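You operate a simulated robot arm through the tools that you are given. There is no shell and no other tool.

You run a simulated robot arm. Do the job below in one go: nothing can be reset, and whatever is moved stays where it is left.

## Task
Take the yellow weight from the top of the yellow table and put it on the name plate there. Then stack the silver resistor marked "22" from the top of the orange table on top of the silver resistor labelled "10". Then open the yellow handle door, put the red case on the top of the grey table away on the bottom shelf of the notice cabinet and shut the door again. Then take the blue lamp on the top of the steel bench and put it away in the inside of the green tray. Then put the steel pinion from the top of the grey table on the top of the green bench. Then take the kit box marked "34" from the top of the steel bench and leave it on the top of the black table. Then open the beige drawer. The order counts. Set down upright: yellow weight.

Only the result counts: the job must be done as asked and must still hold three seconds after the hand-in. Knocking over, shifting, dropping, spilling or breaking anything else fails it.

## Robot
A 7-joint arm with a three-finger gripper on a trunk, on a base that moves. Base frame: it is fixed to the floor where the robot stands at the start and does not move with it; the origin is under the middle of the robot, x ahead of it, y to its left, z up. Readings come in m, rad, newtons and seconds.
With the tool pointing down near the work surface it reaches from about 0.12 to 0.88 m from the robot's upright axis, wherever it stands. Its first joint turns from -2.897 to 2.897 rad. Places, roughly: beige drawer [8.5, 3.3, 0.7]; blue lamp (5x5x5 cm) [5.1, 2.8, 0.9]; bottom shelf of the notice cabinet [-1.3, 0.7, 0.1]; inside of the green tray (35x18 cm) [4.3, 0.38, 0.8]; kit box [6, 4, 1]; name plate [3.75, 0.25, 0.75]; red case (26x17x15 cm) [5.1, 2.1, 0.9]; silver resistor [2.75, -2, 0.75]; steel pinion [6.25, 3.5, 0.75]; top of the black table [8.3, 6.3, 0.8]; top of the green bench [7.3, 6.2, 0.8]; yellow handle door [-1.4, 1, 0.5]; yellow weight [3.75, 0, 0.75]. Payload 2.94 kg.
The TCP is the grasp point between the finger pads, 0.03 m short of the fingertips. In the tool frame z runs along the fingers and y along their closing line. The gripper opens to 0.132 m; its body begins 0.107 m behind the TCP.
Orientation is told as [roll, pitch, yaw] about the base's x, y, z axes, in that order, counted from this pose: with the fingers straight down and closing along the base's y, the tool's x points along the base's -x, its y along +y and its z along -z.

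## Interface
- The arm moves only by the tool move_arm. Its argument "targets" is a list of rows, each a list of 7 numbers: the shift along the tool's x, y, z in cm, then the turn, a rotation vector about the tool's x, y, z in degrees, then the finger opening in cm, from 0 to 13.2. In form: [[dx, dy, dz, ax, ay, az, hand], ...]. A call has 1 to 20 rows; each row is the pose to reach, as a shift and turn from the pose commanded when the call began, along the tool's axes at that moment. A row lasts 0.2 s, in which the tool goes at most 0.05 m and 0.15 rad; a call with a longer step from one row to the next is refused whole, and so is a gripper value outside its range. Where a pose cannot be reached the arm comes as near as it can. A force on the tool above 40 N (or 10 N above the force at the start of the call, whichever is more), or a blocked arm, ends the call early, and 0.2 s more pass. The fingers move at their own pace (about 0.0374 m/s each) and stop on an object; they squeeze with about 33 N. The grip force told is the motor's: it shows also when the fingers shut on nothing. Time passes only in rows, and 0.2 s behind the last, so rows that repeat a pose let the fingers close. The reply holds the time, the measured pose of the TCP, the force on the tool along the base axes, the opening and the grip force, in the units named above and with some noise, with the torque about the TCP (base axes, N m) and any sound that the robot's microphone picked up.
- Cameras (640 x 400 px; columns grow to the right, rows downward): "scene" is now at [0.0708, 0.1781, 1.7623]; the picture's right is [-0.01, -1.00, 0.00], its down [-0.64, 0.01, -0.77] and it looks along [0.77, -0.01, -0.64] (base axes); focal length 290 px, centre (320, 200). "wrist" rides on the gripper at [0.072, 0.003, -0.144] in the tool frame; the picture's right is [-0.04, 1.00, 0.00], its down [-0.88, -0.04, -0.48] and it looks along [-0.47, -0.02, 0.88] (tool axes); focal length 256 px, centre (320, 200). There is no depth. A picture from a camera that has moved, and an enlarged one, comes with that camera's place and axes in the base frame and with its lens. The place of the scene camera against the robot may be out by one fixed shift of up to 0.025 m in any direction.
- grab_frame(camera): a new picture of that camera. It takes no simulated time.
- move_column(by): moves the trunk up (or, below 0, down) by that many m; the arm and the scene camera ride with it, the base frame stays. It gives what a move gives, with no picture.
- base_move(legs): drives the robot by 1 to 6 legs, each [ahead, left, turn to the left] in m, m and rad, along the robot's own axes; the way and the turn of a leg run together, so that a leg with both is an arc; at most 1.5 m and 3.142 rad a leg. The arm and the cameras ride along, it lands a little off, and it stops where it bumps. It gives what a move gives.
- turn_head(pan, tilt): turns the head with the scene camera to pan (to the left, within 2.496 rad either way) and tilt (down, from -0.506 to 1.204), counted from straight ahead of the robot. It gives what a move gives.
- inspect(camera, box): a new picture of the part [left, top, right, bottom] of that camera's present view, enlarged. It takes no simulated time.
- finish_job(): hands the job in; it is judged then, once.

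Nothing tells you exact positions but the pictures and the camera data. Unless the task says otherwise, let go and move clear before handing in.

The tools are called after "Request:" as a command line: name --pt "numbers of a row" for each row, then --argument value for the rest, lists and objects as JSON in quotes. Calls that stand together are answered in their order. move_arm: Moves the arm, as the interface text tells. Its arguments: {"type":"object","properties":{"targets":{"type":"array","items":{"type":"array","items":{"type":"number"}}}},"required":["targets"]} The other tools are called the same way: move_column (by) moves the trunk up or down; base_move (legs) drives the base; turn_head (pan, tilt) turns the head that bears the scene camera; grab_frame (camera) takes a picture; inspect (camera, box) takes an enlarged picture of a part of a camera's view; finish_job () hands the job in.

At the start:

```text
t: 0.0
eef_pos: [0.5836, -0.0631, 1.0435]
tcp_rot: [-0.001, -0.001, 0.001]
wrist_force: [0.5, 0.6, -0.6]
ft_torque: [0.01, 0.03, 0.02]
grip_width: 0.1321
grasp_force: 0.1
trunk travel left (down, up): [-0.25, 0.29]
robot x, y, heading: [-0.001, -0.0014, -0.001]
head pan, tilt (commanded): [-0.01, 0.691]
```

scene: 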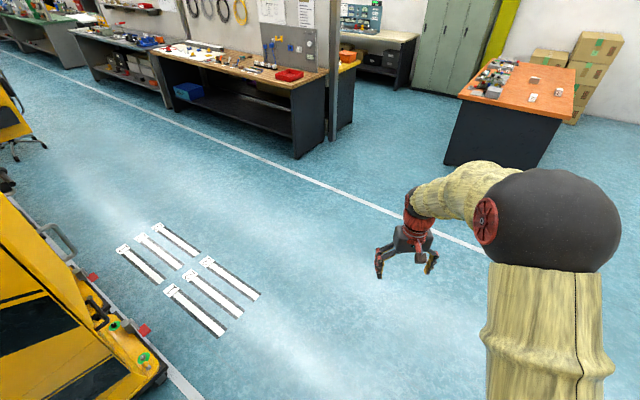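
wrist: 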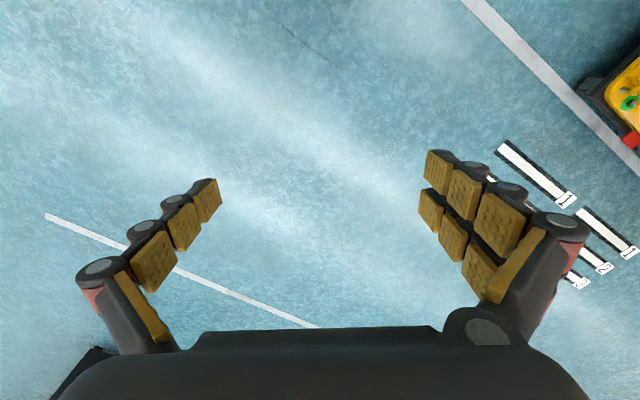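

I see an open floor with a row of benches ahead and to the left, and an orange table ahead on the right. I'll look around with the head first to fix where things are before driving.

Request:
turn_head --pan 0.0 --tilt 0.3

Request:
grab_frame --camera "scene"

```text
t: 0.9
eef_pos: [0.5844, -0.0639, 1.0444]
tcp_rot: [0.0, 0.001, -0.001]
wrist_force: [0.2, 0.0, 0.2]
ft_torque: [0.01, 0.03, -0.05]
grip_width: 0.1321
grasp_force: 0.1
trunk travel left (down, up): [-0.25, 0.29]
robot x, y, heading: [0.0007, 0.0007, 0.008]
head pan, tilt (commanded): [0.0, 0.3]
```

```text
taken
camera scene: at [0.0789, 0.1789, 1.7976], right [0.0, -1.0, 0.0], down [-0.3, 0.0, -0.95], along [0.95, 0.0, -0.3], focal length 290 px, centre (320, 200)
```

scene: 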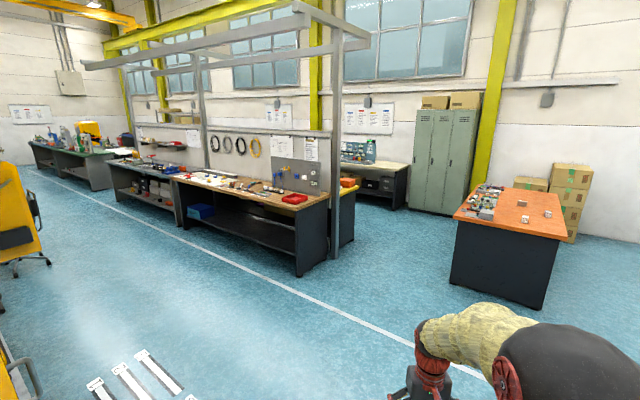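

The wooden bench and a partition run diagonally ahead, with the yellow table behind the partition's near end and the orange table on the right. I'll look around further, left and behind.

Request:
inspect --camera "scene" --box '[160, 120, 400, 270]'

Request:
inspect --camera "scene" --box '[0, 90, 240, 240]'

Request:
turn_head --pan 1.2 --tilt 0.4

Request:
grab_frame --camera "scene"

Request:
turn_head --pan 2.4 --tilt 0.5

Request:
grab_frame --camera "scene"

Request:
turn_head --pan -1.2 --tilt 0.4

Request:
grab_frame --camera "scene"

Request:
turn_head --pan -2.4 --tilt 0.4

Request:
grab_frame --camera "scene"

```text
2.67 times, centred on (280, 195) of scene
camera zoom: at [0.0789, 0.1789, 1.7976], right [0.0, -1.0, 0.0], down [-0.3, 0.0, -0.95], along [0.95, 0.0, -0.3], focal length 772 px, centre (427, 213)
```

zoom: 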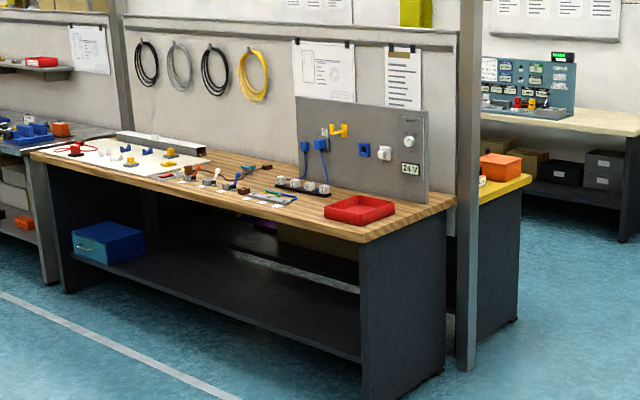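

```text
2.67 times, centred on (120, 165) of scene
camera zoom: at [0.0789, 0.1789, 1.7976], right [0.0, -1.0, 0.0], down [-0.3, 0.0, -0.95], along [0.95, 0.0, -0.3], focal length 772 px, centre (853, 293)
```

zoom: 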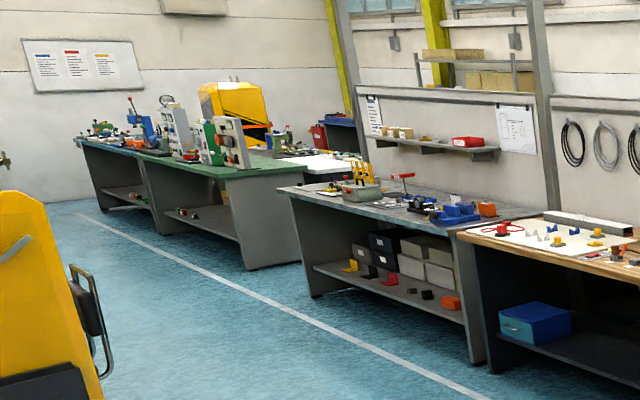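

```text
t: 2.3
eef_pos: [0.5846, -0.0633, 1.0431]
tcp_rot: [-0.001, 0.0, 0.002]
wrist_force: [0.4, -0.4, 0.2]
ft_torque: [0.0, -0.02, 0.01]
grip_width: 0.1319
grasp_force: 0.0
trunk travel left (down, up): [-0.25, 0.29]
robot x, y, heading: [0.0035, -0.0009, -0.003]
head pan, tilt (commanded): [1.201, 0.4]
```

```text
taken
camera scene: at [0.0191, 0.2653, 1.7885], right [0.93, -0.36, 0.0], down [-0.14, -0.36, -0.92], along [0.33, 0.86, -0.39], focal length 290 px, centre (320, 200)
```

scene: 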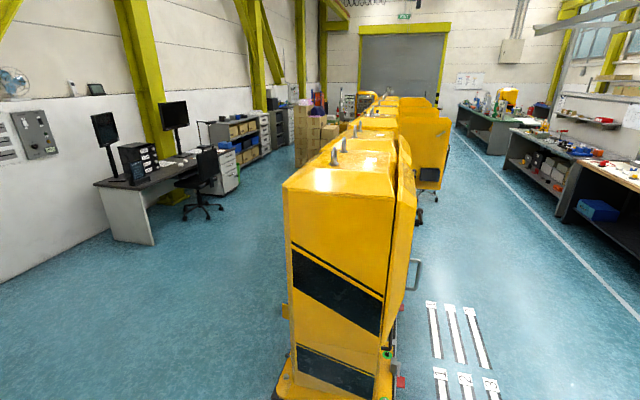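

```text
t: 3.7
eef_pos: [0.5838, -0.063, 1.0438]
tcp_rot: [0.0, 0.001, 0.0]
wrist_force: [-0.1, 0.5, 0.6]
ft_torque: [-0.03, -0.02, 0.0]
grip_width: 0.1319
grasp_force: 0.0
trunk travel left (down, up): [-0.25, 0.29]
robot x, y, heading: [-0.0008, 0.0041, 0.003]
head pan, tilt (commanded): [2.4, 0.499]
```

```text
taken
camera scene: at [-0.0816, 0.2405, 1.7794], right [0.68, 0.74, 0.0], down [0.35, -0.32, -0.88], along [-0.65, 0.59, -0.48], focal length 290 px, centre (320, 200)
```

scene: 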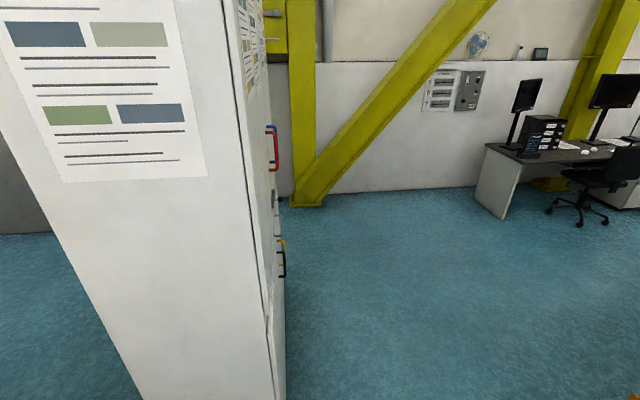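

```text
t: 6.7
eef_pos: [0.5845, -0.0621, 1.0433]
tcp_rot: [0.001, 0.0, 0.0]
wrist_force: [1.1, 0.1, -0.2]
ft_torque: [-0.02, 0.03, 0.0]
grip_width: 0.1321
grasp_force: 0.0
trunk travel left (down, up): [-0.25, 0.29]
robot x, y, heading: [0.0016, 0.0009, 0.008]
head pan, tilt (commanded): [-1.201, 0.4]
```

```text
taken
camera scene: at [0.019, 0.0926, 1.7885], right [-0.93, -0.36, 0.0], down [-0.14, 0.36, -0.92], along [0.33, -0.86, -0.39], focal length 290 px, centre (320, 200)
```

scene: 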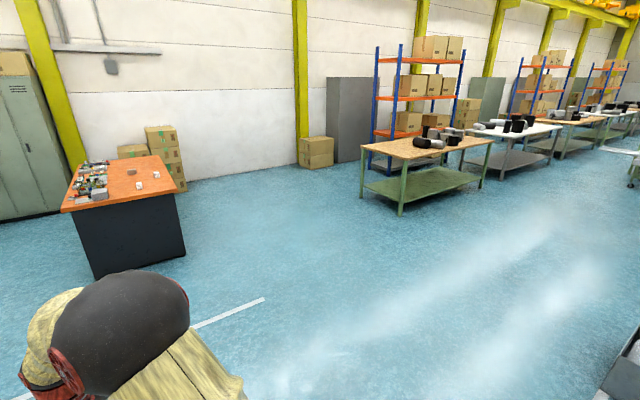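

```text
t: 8.1
eef_pos: [0.5855, -0.0631, 1.0419]
tcp_rot: [0.0, 0.0, 0.0]
wrist_force: [0.0, 0.4, -0.4]
ft_torque: [0.0, 0.02, 0.02]
grip_width: 0.1321
grasp_force: 0.0
trunk travel left (down, up): [-0.25, 0.29]
robot x, y, heading: [-0.002, -0.0015, -0.005]
head pan, tilt (commanded): [-2.4, 0.4]
```

```text
taken
camera scene: at [-0.0828, 0.1163, 1.7885], right [-0.68, 0.74, 0.0], down [0.29, 0.26, -0.92], along [-0.68, -0.62, -0.39], focal length 290 px, centre (320, 200)
```

scene: 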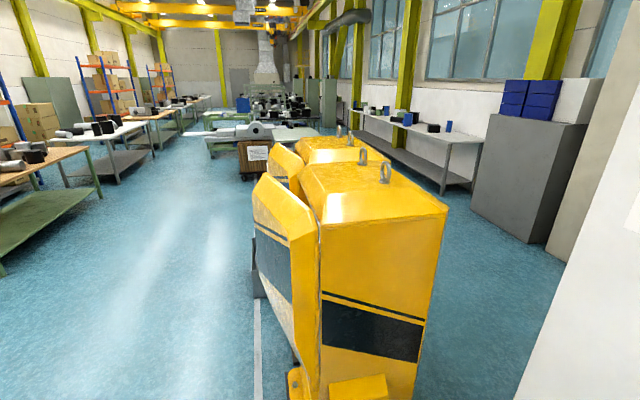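

The notice cabinet is behind me, its doors facing its far-left side; the yellow table is behind the partition near (3.7, 0). I'll drive to about (2.6, -0.5) and look at that table.

Request:
base_move --legs '[[1.3, -0.25, 0], [1.2, -0.25, 0.5]]'

Request:
turn_head --pan 0.0 --tilt 0.7

Request:
grab_frame --camera "scene"

```text
t: 20.4
eef_pos: [3.0325, 0.0111, 1.0431]
tcp_rot: [0.002, 0.001, 0.488]
wrist_force: [0.0, 0.4, 0.8]
ft_torque: [0.01, -0.02, 0.03]
grip_width: 0.132
grasp_force: 0.0
trunk travel left (down, up): [-0.25, 0.29]
robot x, y, heading: [2.4826, -0.208, 0.486]
head pan, tilt (commanded): [-2.4, 0.4]
```

```text
t: 22.6
eef_pos: [3.0323, 0.0125, 1.0428]
tcp_rot: [-0.001, 0.0, 0.485]
wrist_force: [0.6, -0.1, 0.7]
ft_torque: [0.03, -0.01, 0.0]
grip_width: 0.1318
grasp_force: 0.0
trunk travel left (down, up): [-0.25, 0.29]
robot x, y, heading: [2.4844, -0.2077, 0.484]
head pan, tilt (commanded): [0.0, 0.7]
```

```text
taken
camera scene: at [2.4618, -0.0236, 1.7616], right [0.47, -0.88, 0.0], down [-0.57, -0.3, -0.76], along [0.68, 0.36, -0.64], focal length 290 px, centre (320, 200)
```

scene: 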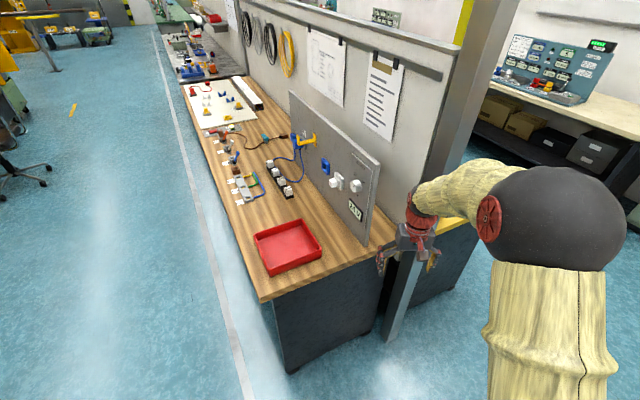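

I'm beside the wooden bench end; the yellow table is behind the post and partition. I'll sidestep to the right to see it.

Request:
base_move --legs '[[0.0, -0.5, 0], [0.2, 0.0, 0]]'

Request:
turn_head --pan 0.3 --tilt 0.7

Request:
grab_frame --camera "scene"

Request:
turn_head --pan -0.9 --tilt 0.6

Request:
grab_frame --camera "scene"

```text
t: 26.7
eef_pos: [3.4391, -0.3374, 1.0433]
tcp_rot: [0.001, 0.002, 0.487]
wrist_force: [0.8, 0.7, 0.5]
ft_torque: [-0.03, 0.02, -0.01]
grip_width: 0.1317
grasp_force: 0.1
trunk travel left (down, up): [-0.25, 0.29]
robot x, y, heading: [2.8933, -0.5569, 0.484]
head pan, tilt (commanded): [0.0, 0.7]
```

```text
t: 27.5
eef_pos: [3.4401, -0.3374, 1.0435]
tcp_rot: [0.001, -0.001, 0.486]
wrist_force: [1.0, 0.0, 0.7]
ft_torque: [-0.02, 0.04, 0.02]
grip_width: 0.1321
grasp_force: 0.0
trunk travel left (down, up): [-0.25, 0.29]
robot x, y, heading: [2.8973, -0.5547, 0.488]
head pan, tilt (commanded): [0.3, 0.7]
```

```text
taken
camera scene: at [2.8533, -0.3521, 1.7616], right [0.71, -0.71, 0.0], down [-0.46, -0.46, -0.76], along [0.54, 0.54, -0.64], focal length 290 px, centre (320, 200)
```

scene: 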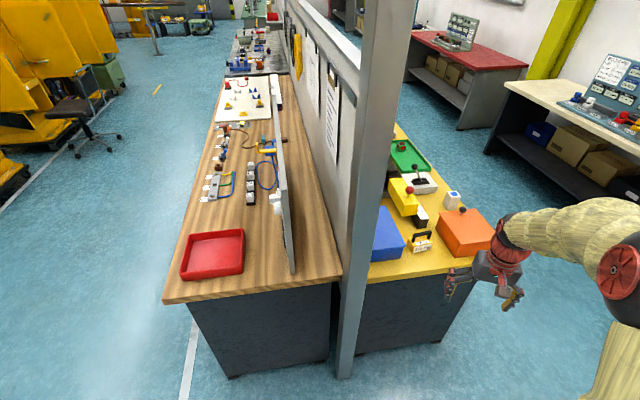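

```text
t: 28.9
eef_pos: [3.4394, -0.3372, 1.044]
tcp_rot: [0.0, -0.001, 0.486]
wrist_force: [0.3, 0.1, 0.0]
ft_torque: [0.02, -0.02, 0.0]
grip_width: 0.1323
grasp_force: 0.0
trunk travel left (down, up): [-0.25, 0.29]
robot x, y, heading: [2.8946, -0.5572, 0.487]
head pan, tilt (commanded): [-0.901, 0.6]
```

```text
taken
camera scene: at [2.8743, -0.4477, 1.7702], right [-0.4, -0.92, 0.0], down [-0.52, 0.23, -0.82], along [0.76, -0.33, -0.57], focal length 290 px, centre (320, 200)
```

scene: 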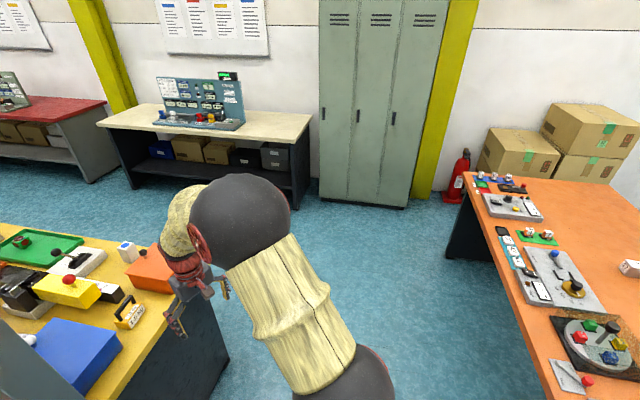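

The yellow table has an orange box, a blue box, a yellow item and a green tray. I'll zoom in on it.

Request:
inspect --camera "scene" --box '[0, 200, 240, 350]'

Request:
inspect --camera "scene" --box '[430, 150, 640, 400]'

Request:
turn_head --pan 0.3 --tilt 0.7

Request:
inspect --camera "scene" --box '[360, 120, 520, 280]'

```text
2.67 times, centred on (120, 275) of scene
camera zoom: at [2.8743, -0.4477, 1.7702], right [-0.4, -0.92, 0.0], down [-0.52, 0.23, -0.82], along [0.76, -0.33, -0.57], focal length 772 px, centre (853, 0)
```

zoom: 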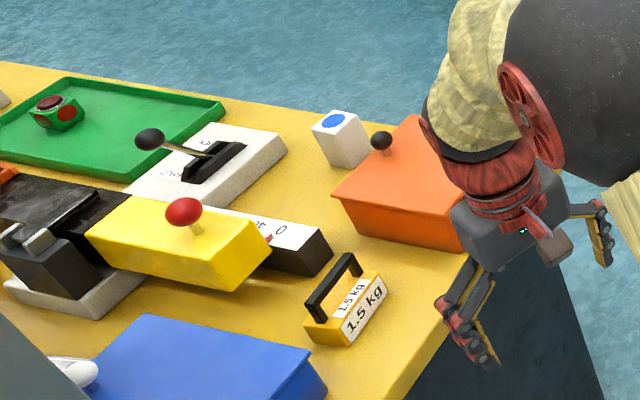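

```text
1.60 times, centred on (535, 275) of scene
camera zoom: at [2.8743, -0.4477, 1.7702], right [-0.4, -0.92, 0.0], down [-0.52, 0.23, -0.82], along [0.76, -0.33, -0.57], focal length 463 px, centre (-24, 80)
```

zoom: 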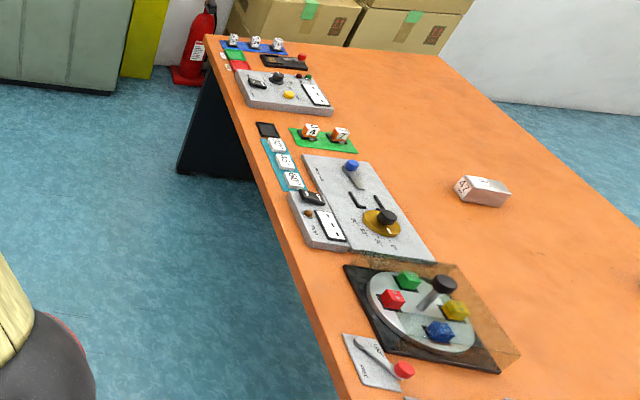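

```text
t: 30.3
eef_pos: [3.4393, -0.3384, 1.0428]
tcp_rot: [0.002, 0.0, 0.487]
wrist_force: [1.0, 0.6, -0.3]
ft_torque: [-0.01, 0.02, 0.0]
grip_width: 0.1321
grasp_force: 0.0
trunk travel left (down, up): [-0.25, 0.29]
robot x, y, heading: [2.8915, -0.5529, 0.485]
head pan, tilt (commanded): [0.3, 0.7]
```

```text
2.50 times, centred on (440, 200) of scene
camera zoom: at [2.8534, -0.352, 1.7616], right [0.71, -0.71, 0.0], down [-0.46, -0.46, -0.76], along [0.54, 0.54, -0.64], focal length 724 px, centre (20, 200)
```

zoom: 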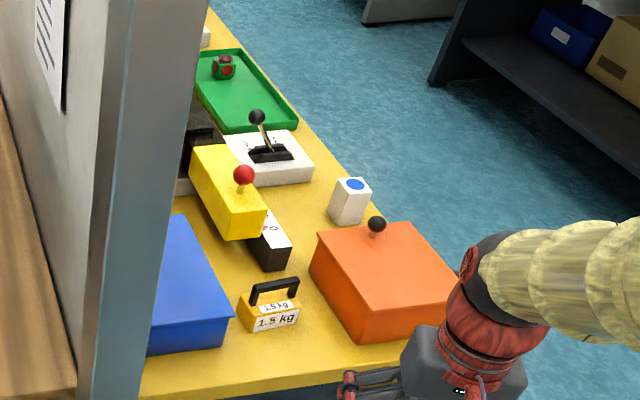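

I can see the yellow 1.5 kg weight near the table's end at about (3.72, -0.08), but I can't identify the name plate yet. I'll retract the arm and drive round to the table's outer side for a better look.

Request:
move_arm --pt "4 0 0 0 0 0 13.2" --pt "8 0 -3 0 0 0 13.2" --pt "12 0 -6 0 0 0 13.2" --pt "16 0 -9 0 0 0 13.2" --pt "20 0 -12 0 0 0 13.2" --pt "23 0 -15 0 0 0 13.2"

Request:
base_move --legs '[[0.3, -0.5, 0], [0.85, -0.25, 0], [0.35, 0.1, 1.2]]'

Request:
turn_head --pan 0.6 --tilt 0.7

Request:
grab_frame --camera "scene"

```text
t: 31.7
eef_pos: [3.2353, -0.4464, 1.1957]
tcp_rot: [0.0, -0.001, 0.487]
wrist_force: [0.0, 0.0, -0.9]
ft_torque: [0.0, 0.01, -0.02]
grip_width: 0.132
grasp_force: 0.0
trunk travel left (down, up): [-0.25, 0.29]
robot x, y, heading: [2.8943, -0.5558, 0.486]
head pan, tilt (commanded): [0.3, 0.7]
```

```text
t: 42.4
eef_pos: [4.3914, 0.0122, 1.1942]
tcp_rot: [0.001, 0.0, 1.658]
wrist_force: [0.2, -0.8, 0.0]
ft_torque: [0.02, 0.03, 0.02]
grip_width: 0.1318
grasp_force: 0.0
trunk travel left (down, up): [-0.25, 0.29]
robot x, y, heading: [4.3619, -0.3472, 1.659]
head pan, tilt (commanded): [0.3, 0.7]
cut short: leg 3
```

```text
t: 43.1
eef_pos: [4.3915, 0.0107, 1.1947]
tcp_rot: [0.0, 0.0, 1.658]
wrist_force: [0.0, 0.9, -0.2]
ft_torque: [-0.02, 0.0, -0.01]
grip_width: 0.132
grasp_force: 0.1
trunk travel left (down, up): [-0.25, 0.29]
robot x, y, heading: [4.3633, -0.3438, 1.66]
head pan, tilt (commanded): [0.6, 0.7]
```

```text
taken
camera scene: at [4.1338, -0.3367, 1.7616], right [0.77, 0.63, 0.0], down [0.41, -0.5, -0.76], along [-0.48, 0.59, -0.64], focal length 290 px, centre (320, 200)
```

scene: 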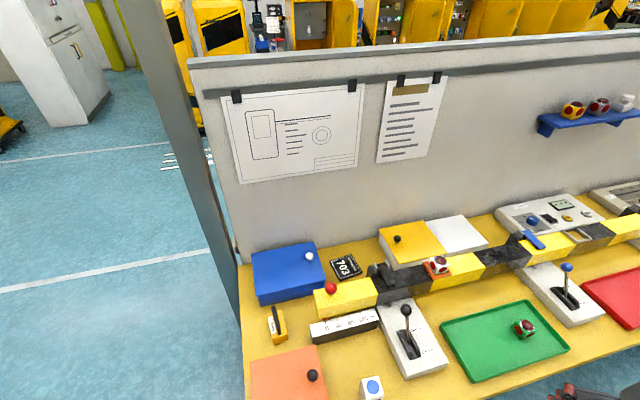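

The bump ended the last leg at the table edge, so I'll back off slightly. The black tile marked "703/203" near the blue box sits at about (3.75, 0.30), which fits the name plate; I'll zoom in.

Request:
inspect --camera "scene" --box '[230, 210, 430, 400]'

Request:
base_move --legs '[[-0.08, -0.08, 0]]'

Request:
turn_head --pan 0.3 --tilt 1.1

Request:
grab_frame --camera "scene"

```text
2.11 times, centred on (330, 305) of scene
camera zoom: at [4.1338, -0.3367, 1.7616], right [0.77, 0.63, 0.0], down [0.41, -0.5, -0.76], along [-0.48, 0.59, -0.64], focal length 610 px, centre (299, -21)
```

zoom: 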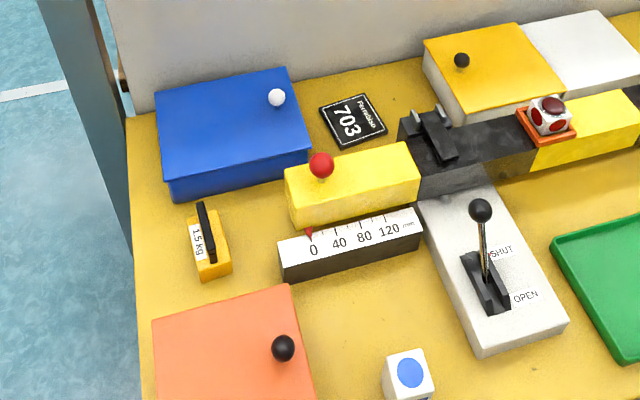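

```text
t: 44.4
eef_pos: [4.4786, -0.0614, 1.1955]
tcp_rot: [0.0, 0.0, 1.661]
wrist_force: [0.0, -0.1, 0.8]
ft_torque: [0.05, 0.02, -0.02]
grip_width: 0.132
grasp_force: 0.0
trunk travel left (down, up): [-0.25, 0.29]
robot x, y, heading: [4.4459, -0.4205, 1.662]
head pan, tilt (commanded): [0.6, 0.7]
```

```text
t: 45.2
eef_pos: [4.4782, -0.0609, 1.1961]
tcp_rot: [0.0, 0.002, 1.66]
wrist_force: [-0.8, 0.5, 0.7]
ft_torque: [-0.04, -0.01, -0.02]
grip_width: 0.1321
grasp_force: 0.1
trunk travel left (down, up): [-0.25, 0.29]
robot x, y, heading: [4.4449, -0.4185, 1.662]
head pan, tilt (commanded): [0.3, 1.1]
```

```text
taken
camera scene: at [4.2504, -0.4171, 1.7317], right [0.93, 0.38, 0.0], down [0.34, -0.82, -0.45], along [-0.17, 0.42, -0.89], focal length 290 px, centre (320, 200)
```

scene: 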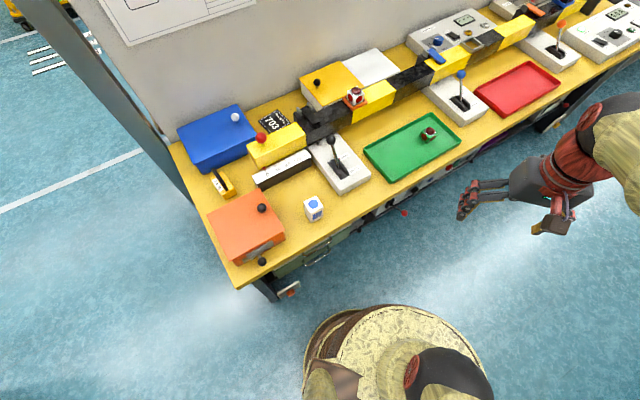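

The name plate is the black "703" tile at about (3.75, 0.30), and the weight is at about (3.72, -0.08). Both are easiest to reach from the table's free end, so I'll drive round there.

Request:
base_move --legs '[[-0.36, 0.18, 0], [0.08, 0.7, -0.3]]'

Request:
turn_head --pan 0.0 --tilt 0.9

Request:
grab_frame --camera "scene"

```text
t: 51.1
eef_pos: [3.7543, -0.3379, 1.1943]
tcp_rot: [0.0, 0.0, 1.356]
wrist_force: [-0.3, -0.3, 0.9]
ft_torque: [-0.03, 0.0, -0.02]
grip_width: 0.1322
grasp_force: 0.1
trunk travel left (down, up): [-0.25, 0.29]
robot x, y, heading: [3.6154, -0.6702, 1.355]
head pan, tilt (commanded): [0.3, 1.1]
```

```text
t: 52.0
eef_pos: [3.7549, -0.3373, 1.1967]
tcp_rot: [0.0, 0.0, 1.355]
wrist_force: [0.4, -0.7, 1.1]
ft_torque: [-0.03, 0.04, -0.01]
grip_width: 0.1319
grasp_force: 0.0
trunk travel left (down, up): [-0.25, 0.29]
robot x, y, heading: [3.6195, -0.671, 1.355]
head pan, tilt (commanded): [0.0, 0.901]
```

```text
taken
camera scene: at [3.4566, -0.596, 1.7454], right [0.98, -0.21, 0.0], down [-0.17, -0.77, -0.62], along [0.13, 0.61, -0.78], focal length 290 px, centre (320, 200)
```

scene: 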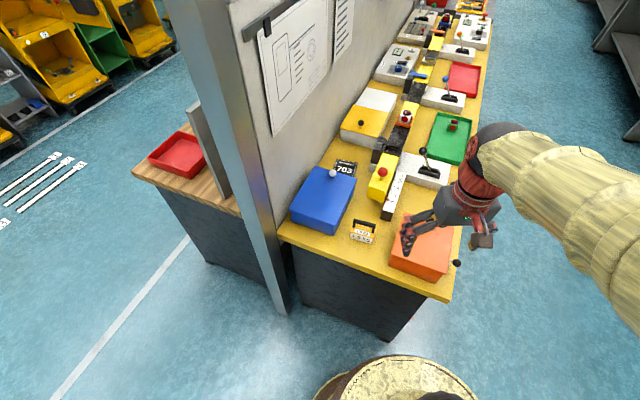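

The base is off the table's end; I'll roll forward about 0.16 m so both the weight and the plate come within reach, then use the wrist camera.

Request:
base_move --legs '[[0.16, 0.0, 0]]'

Request:
grab_frame --camera "wrist"

Request:
grab_frame --camera "scene"

```text
t: 53.4
eef_pos: [3.7889, -0.1802, 1.1952]
tcp_rot: [0.001, 0.001, 1.356]
wrist_force: [-0.4, 0.2, -0.2]
ft_torque: [-0.01, 0.02, 0.03]
grip_width: 0.1319
grasp_force: 0.1
trunk travel left (down, up): [-0.25, 0.29]
robot x, y, heading: [3.6512, -0.5164, 1.354]
head pan, tilt (commanded): [0.0, 0.901]
```

```text
taken
camera wrist: at [3.77, -0.2507, 1.34], right [-0.97, 0.25, 0.0], down [0.22, 0.85, 0.47], along [0.12, 0.46, -0.88], focal length 256 px, centre (320, 200)
```

wrist: 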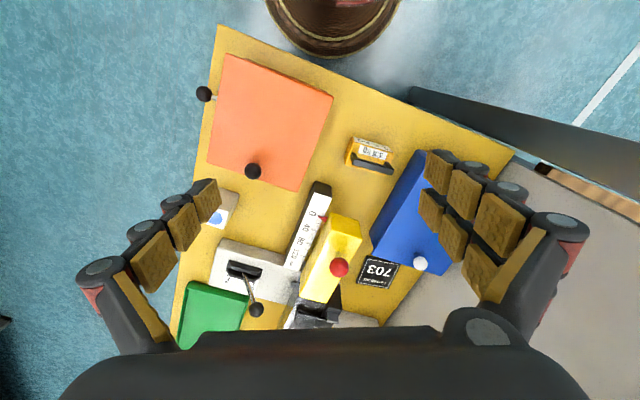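

```text
taken
camera scene: at [3.4907, -0.4392, 1.7454], right [0.98, -0.21, 0.0], down [-0.17, -0.77, -0.62], along [0.13, 0.61, -0.78], focal length 290 px, centre (320, 200)
```

scene: 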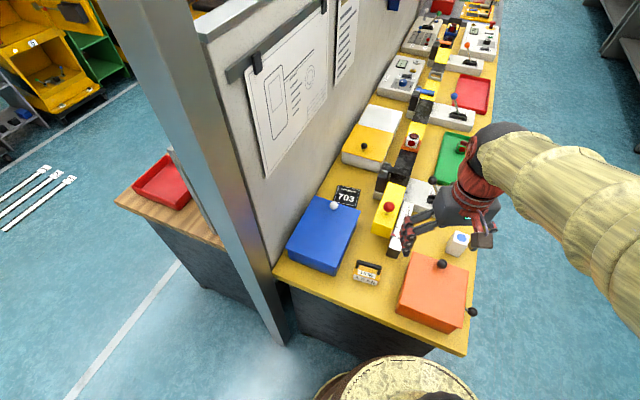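

Wrist and scene cameras agree: weight about (3.72, -0.06), plate about (3.74, 0.29). Zooming in on both to see the weight's orientation.

Request:
inspect --camera "wrist" --box '[300, 110, 440, 300]'

Request:
inspect --camera "scene" --box '[280, 170, 480, 310]'

```text
2.11 times, centred on (370, 205) of wrist
camera zoom: at [3.77, -0.2507, 1.34], right [-0.97, 0.25, 0.0], down [0.22, 0.85, 0.47], along [0.12, 0.46, -0.88], focal length 539 px, centre (215, 190)
```

zoom: 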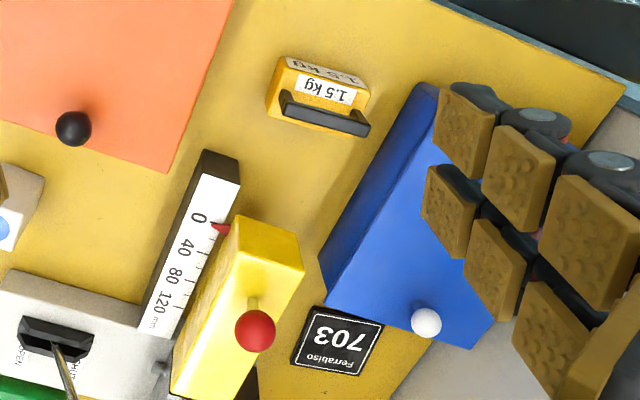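

```text
2.86 times, centred on (380, 240) of scene
camera zoom: at [3.4907, -0.4392, 1.7454], right [0.98, -0.21, 0.0], down [-0.17, -0.77, -0.62], along [0.13, 0.61, -0.78], focal length 828 px, centre (149, 86)
```

zoom: 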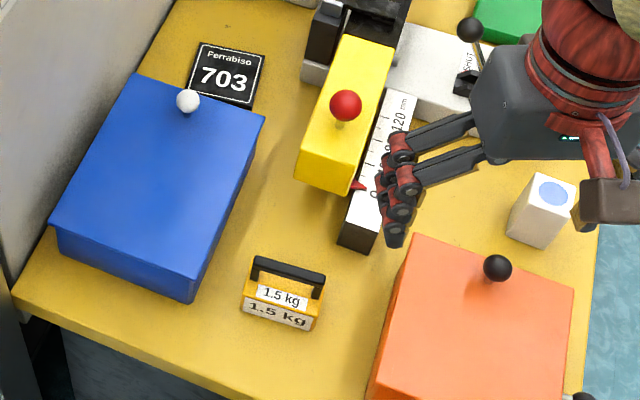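

The weight is about 10 cm long with a bar handle lying along the table's short direction; I'll grip the handle across its thin direction. Turning the gripper about 70° and moving above the weight.

Request:
move_arm --pt "-1 1 1 0 0 -7 13.2" --pt "-2 2 2 0 0 -14 13.2" --pt "-3 3 3 0 0 -21 13.2" --pt "-4 4 4 0 0 -28 13.2" --pt "-5 5 5 0 0 -35 13.2" --pt "-6 6 6 0 0 -42 13.2" --pt "-7 7 7 0 0 -49 13.2" --pt "-8 8 8 0 0 -56 13.2" --pt "-9 9 9 0 0 -63 13.2" --pt "-10.4 9.9 10 0 0 -69.5 13.2" --pt "-10.4 9.9 10 0 0 -69.5 13.2"

Request:
grab_frame --camera "wrist"

Request:
grab_frame --camera "scene"

```text
t: 55.8
eef_pos: [3.7143, -0.058, 1.0947]
tcp_rot: [-0.001, 0.0, 2.572]
wrist_force: [-0.4, 0.3, -0.5]
ft_torque: [0.0, 0.0, -0.01]
grip_width: 0.132
grasp_force: 0.1
trunk travel left (down, up): [-0.25, 0.29]
robot x, y, heading: [3.6495, -0.5139, 1.356]
head pan, tilt (commanded): [0.0, 0.901]
```

```text
taken
camera wrist: at [3.7727, -0.099, 1.2396], right [-0.58, -0.82, 0.0], down [-0.72, 0.51, 0.48], along [-0.39, 0.27, -0.88], focal length 256 px, centre (320, 200)
```

wrist: 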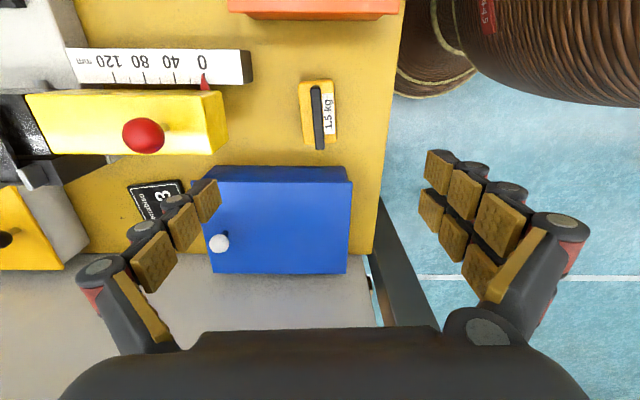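

```text
taken
camera scene: at [3.4905, -0.44, 1.7454], right [0.98, -0.21, 0.0], down [-0.17, -0.77, -0.62], along [0.13, 0.61, -0.78], focal length 290 px, centre (320, 200)
```

scene: 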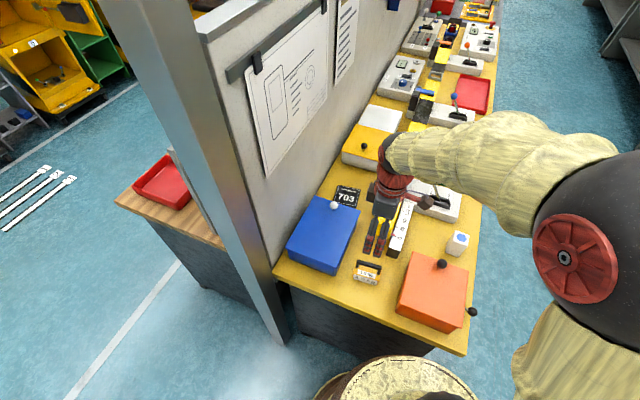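

The TCP is directly over the weight's handle and the closing direction is square to it. I'll lower partway and check heights.

Request:
move_arm --pt "0 -0.2 3 0 0 0 13.2" --pt "0 -0.2 6 0 0 0 13.2" --pt "0 -0.2 9 0 0 0 13.2" --pt "0 -0.2 12 0 0 0 13.2" --pt "0 -0.2 12 0 0 0 13.2"

Request:
grab_frame --camera "wrist"

Request:
inspect --camera "scene" --box '[320, 200, 420, 300]'

```text
t: 57.0
eef_pos: [3.7154, -0.0578, 0.9742]
tcp_rot: [0.001, 0.001, 2.57]
wrist_force: [-0.3, -0.4, -0.5]
ft_torque: [0.0, 0.0, -0.01]
grip_width: 0.1318
grasp_force: 0.1
trunk travel left (down, up): [-0.25, 0.29]
robot x, y, heading: [3.6533, -0.511, 1.357]
head pan, tilt (commanded): [0.0, 0.901]
```

```text
taken
camera wrist: at [3.7743, -0.0978, 1.1194], right [-0.58, -0.82, 0.0], down [-0.72, 0.51, 0.48], along [-0.39, 0.27, -0.88], focal length 256 px, centre (320, 200)
```

wrist: 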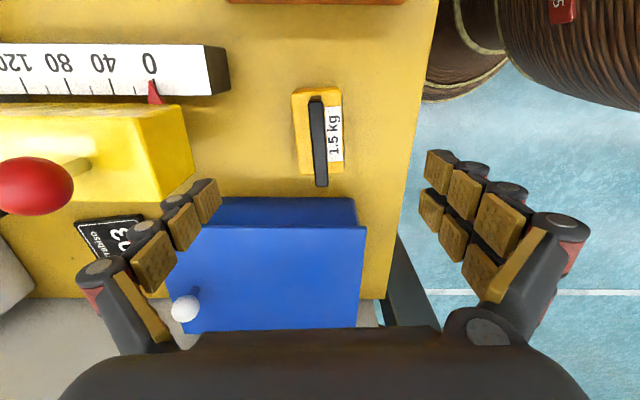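

```text
4.00 times, centred on (370, 250) of scene
camera zoom: at [3.4906, -0.4399, 1.7455], right [0.98, -0.21, 0.0], down [-0.17, -0.77, -0.62], along [0.13, 0.61, -0.78], focal length 1159 px, centre (120, 0)
```

zoom: 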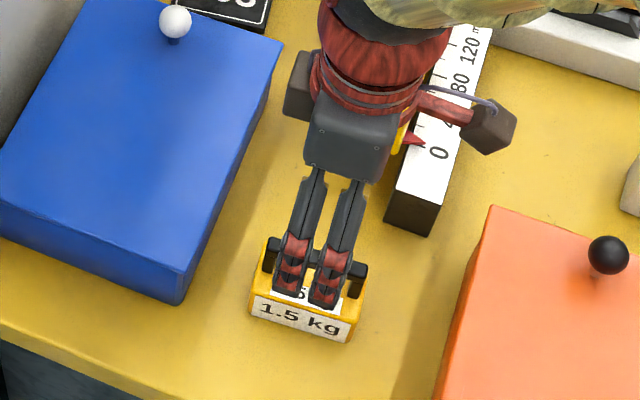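

Good alignment so far. I'll zoom the wrist view to measure the handle precisely.

Request:
inspect --camera "wrist" --box '[270, 70, 370, 200]'

```text
3.08 times, centred on (320, 135) of wrist
camera zoom: at [3.7743, -0.0978, 1.1194], right [-0.58, -0.82, 0.0], down [-0.72, 0.51, 0.48], along [-0.39, 0.27, -0.88], focal length 788 px, centre (320, 400)
```

zoom: 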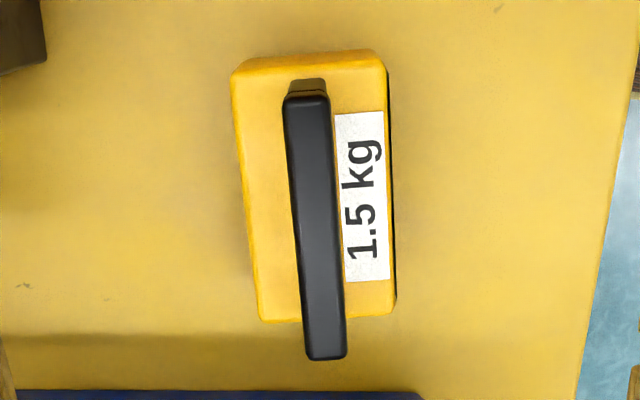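

Handle top seems near z ≈ 0.88. I'll lower another 4 cm with the fingers wide open (they clear the body on both sides) and re-measure.

Request:
move_arm --pt "0 0 2 0 0 0 13.2" --pt "0 0 4 0 0 0 13.2" --pt "0 0 4 0 0 0 13.2"

Request:
inspect --camera "wrist" --box '[220, 70, 420, 250]'

Request:
inspect --camera "scene" --box '[320, 200, 420, 300]'

```text
t: 57.8
eef_pos: [3.7158, -0.0563, 0.935]
tcp_rot: [0.0, 0.0, 2.569]
wrist_force: [0.3, 0.1, -0.9]
ft_torque: [0.0, 0.04, 0.0]
grip_width: 0.1321
grasp_force: 0.0
trunk travel left (down, up): [-0.25, 0.29]
robot x, y, heading: [3.6525, -0.5109, 1.355]
head pan, tilt (commanded): [0.0, 0.901]
```

```text
2.22 times, centred on (320, 160) of wrist
camera zoom: at [3.7742, -0.0977, 1.08], right [-0.58, -0.82, 0.0], down [-0.72, 0.51, 0.48], along [-0.39, 0.27, -0.88], focal length 569 px, centre (320, 289)
```

zoom: 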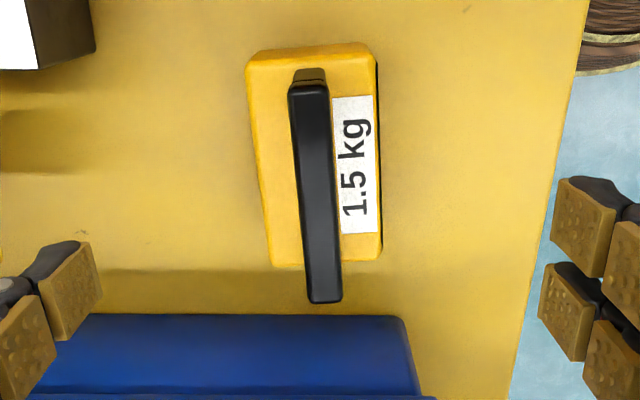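

```text
4.00 times, centred on (370, 250) of scene
camera zoom: at [3.4905, -0.44, 1.7455], right [0.98, -0.21, 0.0], down [-0.17, -0.77, -0.62], along [0.13, 0.61, -0.78], focal length 1159 px, centre (120, 0)
```

zoom: 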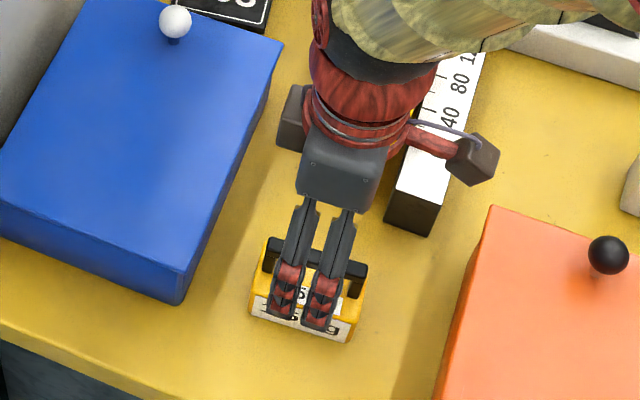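

Handle top is at z ≈ 0.87, body top at about 0.82, and the TCP is centred on the handle. Descending to z ≈ 0.864 and closing on the bar.

Request:
move_arm --pt "0 -0.2 2 0 0 0 13.2" --pt "0 -0.2 4 0 0 0 10" --pt "0 -0.2 6 0 0 0 8" --pt "0 -0.2 7.1 0 0 0 6" --pt "0 -0.2 7.1 0 0 0 4" --pt "0 -0.2 7.1 0 0 0 2" --pt "0 -0.2 7.1 0 0 0 0" --pt "0 -0.2 7.1 0 0 0 0" --pt "0 -0.2 7.1 0 0 0 0" --pt "0 -0.2 7.1 0 0 0 0" --pt "0 -0.2 7.1 0 0 0 0" --pt "0 -0.2 7.1 0 0 0 0"

Request:
grab_frame --camera "wrist"

Request:
inspect --camera "scene" --box '[320, 200, 420, 300]'

```text
t: 60.4
eef_pos: [3.7171, -0.0567, 0.863]
tcp_rot: [0.0, 0.0, 2.57]
wrist_force: [-0.5, 0.1, 1.1]
ft_torque: [0.09, -0.06, 0.31]
grip_width: 0.0515
grasp_force: 33.2
trunk travel left (down, up): [-0.25, 0.29]
robot x, y, heading: [3.6538, -0.5128, 1.357]
head pan, tilt (commanded): [0.0, 0.901]
```

```text
taken
camera wrist: at [3.775, -0.0976, 1.0077], right [-0.58, -0.82, 0.0], down [-0.72, 0.51, 0.48], along [-0.39, 0.27, -0.88], focal length 256 px, centre (320, 200)
```

wrist: 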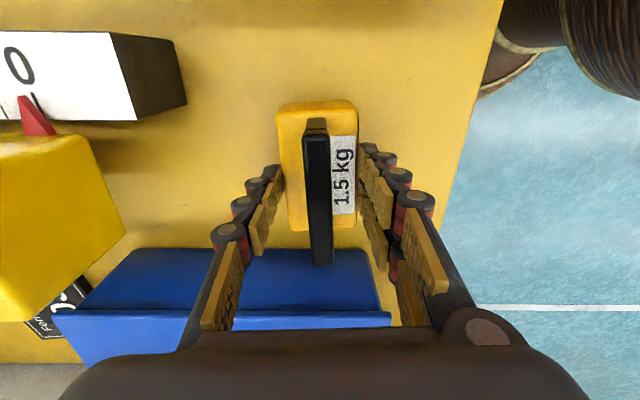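

```text
4.00 times, centred on (370, 250) of scene
camera zoom: at [3.4905, -0.4401, 1.7454], right [0.98, -0.21, 0.0], down [-0.17, -0.77, -0.62], along [0.13, 0.61, -0.78], focal length 1159 px, centre (120, 0)
```

zoom: 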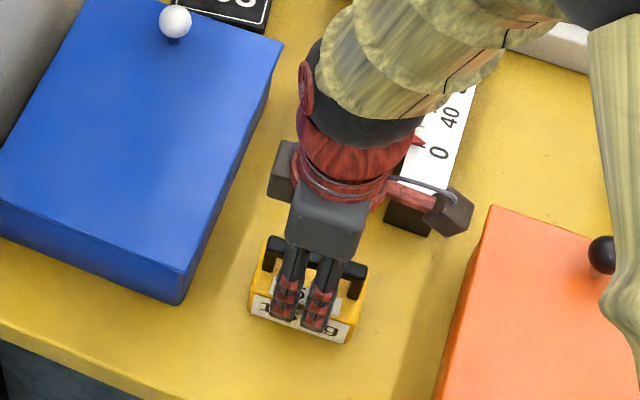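

The fingers closed on the top of the body (5.1 cm) rather than the handle, so the body top is a bit higher than I took it. I'll open, rise about 1.8 cm and close on the handle bar instead.

Request:
move_arm --pt "0 0 0 0 0 0 7" --pt "0 0 0 0 0 0 8" --pt "0 0 -1 0 0 0 8" --pt "0 0 -1.8 0 0 0 8" --pt "0 0 -1.8 0 0 0 5" --pt "0 0 -1.8 0 0 0 3" --pt "0 0 -1.8 0 0 0 0" --pt "0 0 -1.8 0 0 0 0" --pt "0 0 -1.8 0 0 0 0" --pt "0 0 -1.8 0 0 0 0" --pt "0 0 -1.8 0 0 0 0" --pt "0 0 -1.8 0 0 0 0"

Request:
grab_frame --camera "wrist"

```text
t: 63.0
eef_pos: [3.7174, -0.0569, 0.8807]
tcp_rot: [0.001, -0.002, 2.57]
wrist_force: [-1.8, -1.2, -0.5]
ft_torque: [-0.06, -0.11, 0.21]
grip_width: 0.013
grasp_force: 33.3
trunk travel left (down, up): [-0.25, 0.29]
robot x, y, heading: [3.6504, -0.5153, 1.356]
head pan, tilt (commanded): [0.0, 0.901]
```

```text
taken
camera wrist: at [3.7752, -0.0973, 1.0257], right [-0.58, -0.82, 0.0], down [-0.72, 0.51, 0.47], along [-0.39, 0.27, -0.88], focal length 256 px, centre (320, 200)
```

wrist: 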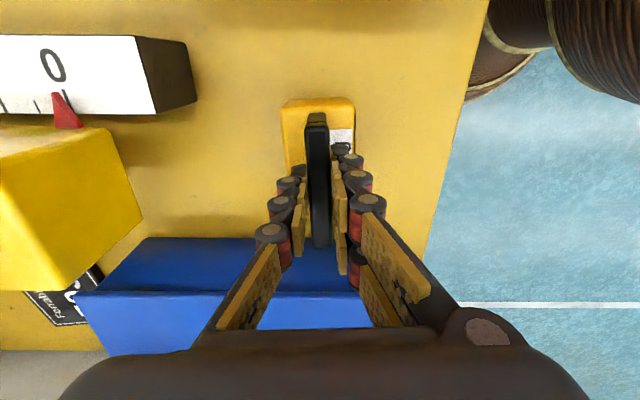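

The handle is held (1.3 cm wide, 33 N). Lifting the weight straight up 18 cm.

Request:
move_arm --pt "0 0 -1 0 0 0 0" --pt "0 0 -3 0 0 0 0" --pt "0 0 -6 0 0 0 0" --pt "0 0 -9 0 0 0 0" --pt "0 0 -12 0 0 0 0" --pt "0 0 -15 0 0 0 0" --pt "0 0 -18 0 0 0 0" --pt "0 0 -18 0 0 0 0"

Request:
grab_frame --camera "wrist"

Request:
grab_frame --camera "scene"

```text
t: 64.8
eef_pos: [3.7165, -0.0559, 1.0623]
tcp_rot: [0.003, 0.004, 2.57]
wrist_force: [-0.1, -0.7, -14.9]
ft_torque: [0.03, 0.0, -0.01]
grip_width: 0.0128
grasp_force: 32.9
trunk travel left (down, up): [-0.25, 0.29]
robot x, y, heading: [3.6527, -0.5138, 1.354]
head pan, tilt (commanded): [0.0, 0.901]
```

```text
taken
camera wrist: at [3.7751, -0.0966, 1.2073], right [-0.58, -0.82, 0.0], down [-0.72, 0.51, 0.47], along [-0.39, 0.27, -0.88], focal length 256 px, centre (320, 200)
```

wrist: 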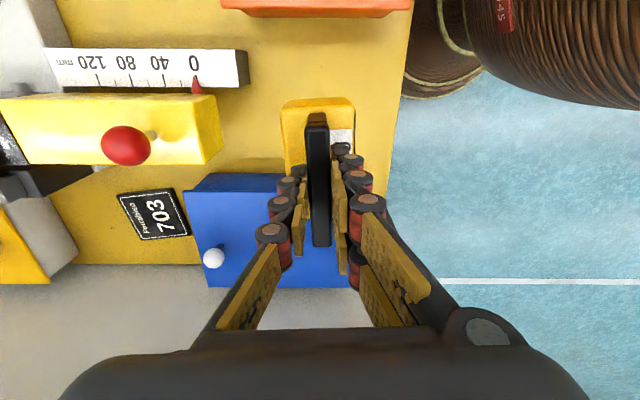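

```text
taken
camera scene: at [3.4906, -0.4393, 1.7453], right [0.98, -0.21, 0.0], down [-0.17, -0.77, -0.62], along [0.13, 0.61, -0.78], focal length 290 px, centre (320, 200)
```

scene: 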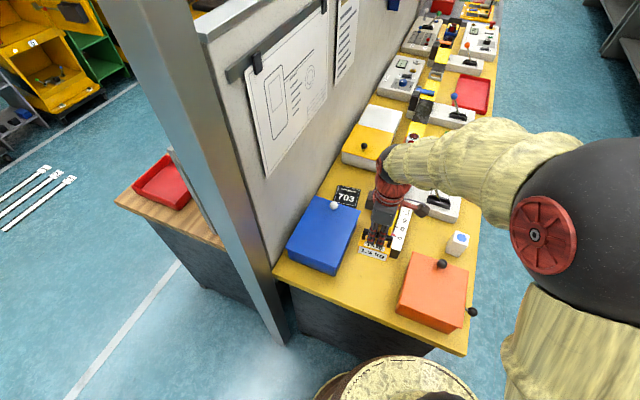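

The weight is lifted (14.9 N). The "703" plate is visible at left; zooming in for its exact position.

Request:
inspect --camera "wrist" --box '[90, 160, 250, 260]'

```text
4.00 times, centred on (170, 210) of wrist
camera zoom: at [3.7751, -0.0966, 1.2073], right [-0.58, -0.82, 0.0], down [-0.72, 0.51, 0.47], along [-0.39, 0.27, -0.88], focal length 1024 px, centre (920, 160)
```

zoom: 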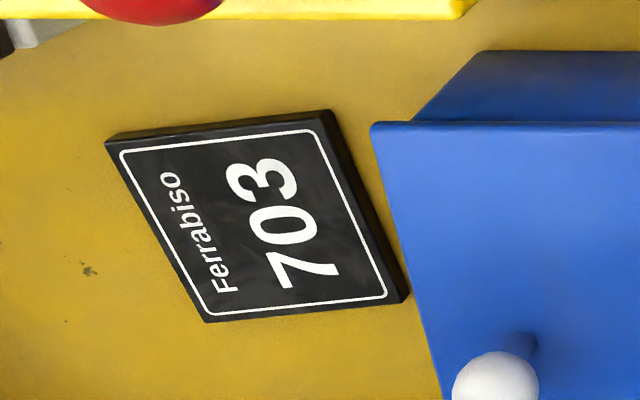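

The plate is 10×10 cm, centred at about (3.748, 0.290), with ample room from the blue box. Carrying the weight over at height.

Request:
move_arm --pt "-1.0 -3 0 0 0 0 0" --pt "-3 -6.5 0 0 0 0 0" --pt "-5 -10 0 0 0 0 0" --pt "-7 -13.5 0 0 0 0 0" --pt "-9 -17 0 0 0 0 0" --pt "-11 -20.5 0 0 0 0 0" --pt "-13 -24.5 0 0 0 0 0" --pt "-15 -28.5 0 0 0 0 0" --pt "-16.3 -30.8 0 0 0 0 0" --pt "-16.3 -30.8 0 0 0 0 0" --pt "-16.3 -30.8 0 0 0 0 0"

Request:
grab_frame --camera "wrist"

Request:
grab_frame --camera "scene"

```text
t: 67.2
eef_pos: [3.7446, 0.292, 1.0592]
tcp_rot: [0.004, 0.001, 2.57]
wrist_force: [0.7, 0.2, -15.5]
ft_torque: [0.02, 0.0, -0.02]
grip_width: 0.0128
grasp_force: 32.9
trunk travel left (down, up): [-0.25, 0.29]
robot x, y, heading: [3.6451, -0.5135, 1.356]
head pan, tilt (commanded): [0.0, 0.901]
```

```text
taken
camera wrist: at [3.8027, 0.2513, 1.204], right [-0.58, -0.82, 0.0], down [-0.72, 0.51, 0.47], along [-0.39, 0.27, -0.88], focal length 256 px, centre (320, 200)
```

wrist: 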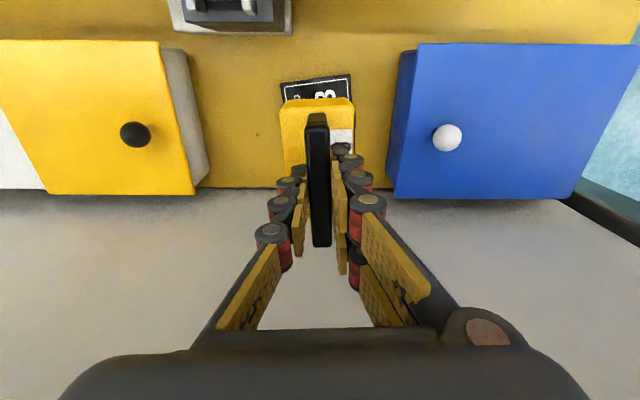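

```text
taken
camera scene: at [3.4907, -0.4382, 1.7453], right [0.98, -0.21, 0.0], down [-0.17, -0.77, -0.62], along [0.13, 0.61, -0.78], focal length 290 px, centre (320, 200)
```

scene: 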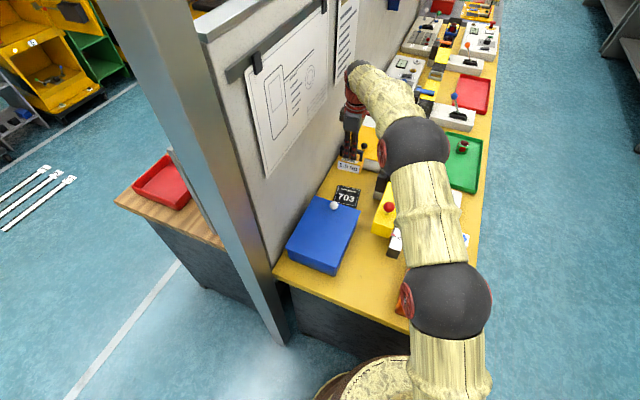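

The weight hangs centred over the plate. Lowering towards contact, checking force as I go.

Request:
move_arm --pt "0 -0.3 3 0 0 0 0" --pt "0 -0.3 6 0 0 0 0" --pt "0 -0.3 9 0 0 0 0" --pt "0 -0.3 12 0 0 0 0" --pt "0 -0.3 14.5 0 0 0 0" --pt "0 -0.3 15.8 0 0 0 0" --pt "0 -0.3 15.8 0 0 0 0"

Request:
grab_frame --camera "wrist"

Request:
inspect --camera "scene" --box '[300, 130, 420, 230]'

```text
t: 68.8
eef_pos: [3.7484, 0.2933, 0.9024]
tcp_rot: [0.0, 0.0, 2.57]
wrist_force: [0.2, -0.3, -14.3]
ft_torque: [0.01, 0.01, 0.02]
grip_width: 0.0127
grasp_force: 32.7
trunk travel left (down, up): [-0.25, 0.29]
robot x, y, heading: [3.6518, -0.5155, 1.354]
head pan, tilt (commanded): [0.0, 0.901]
```

```text
taken
camera wrist: at [3.8057, 0.2537, 1.0472], right [-0.58, -0.82, 0.0], down [-0.72, 0.51, 0.47], along [-0.39, 0.27, -0.88], focal length 256 px, centre (320, 200)
```

wrist: 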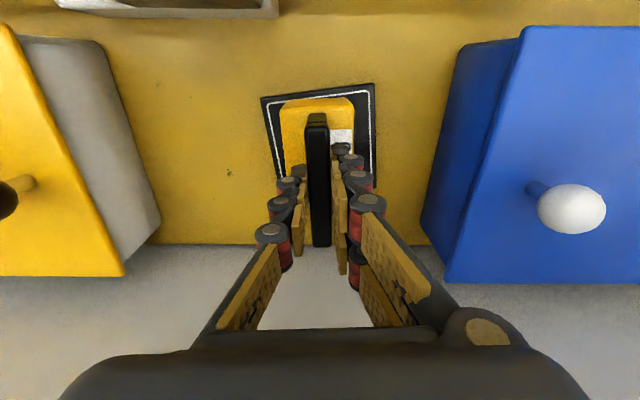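

```text
4.00 times, centred on (360, 180) of scene
camera zoom: at [3.4907, -0.4382, 1.7454], right [0.98, -0.21, 0.0], down [-0.17, -0.77, -0.62], along [0.13, 0.61, -0.78], focal length 1159 px, centre (160, 280)
```

zoom: 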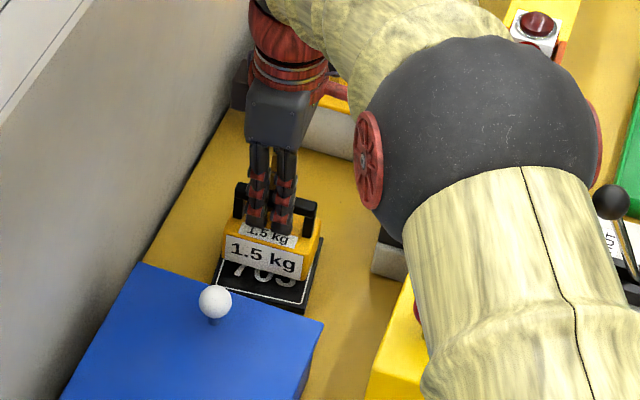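

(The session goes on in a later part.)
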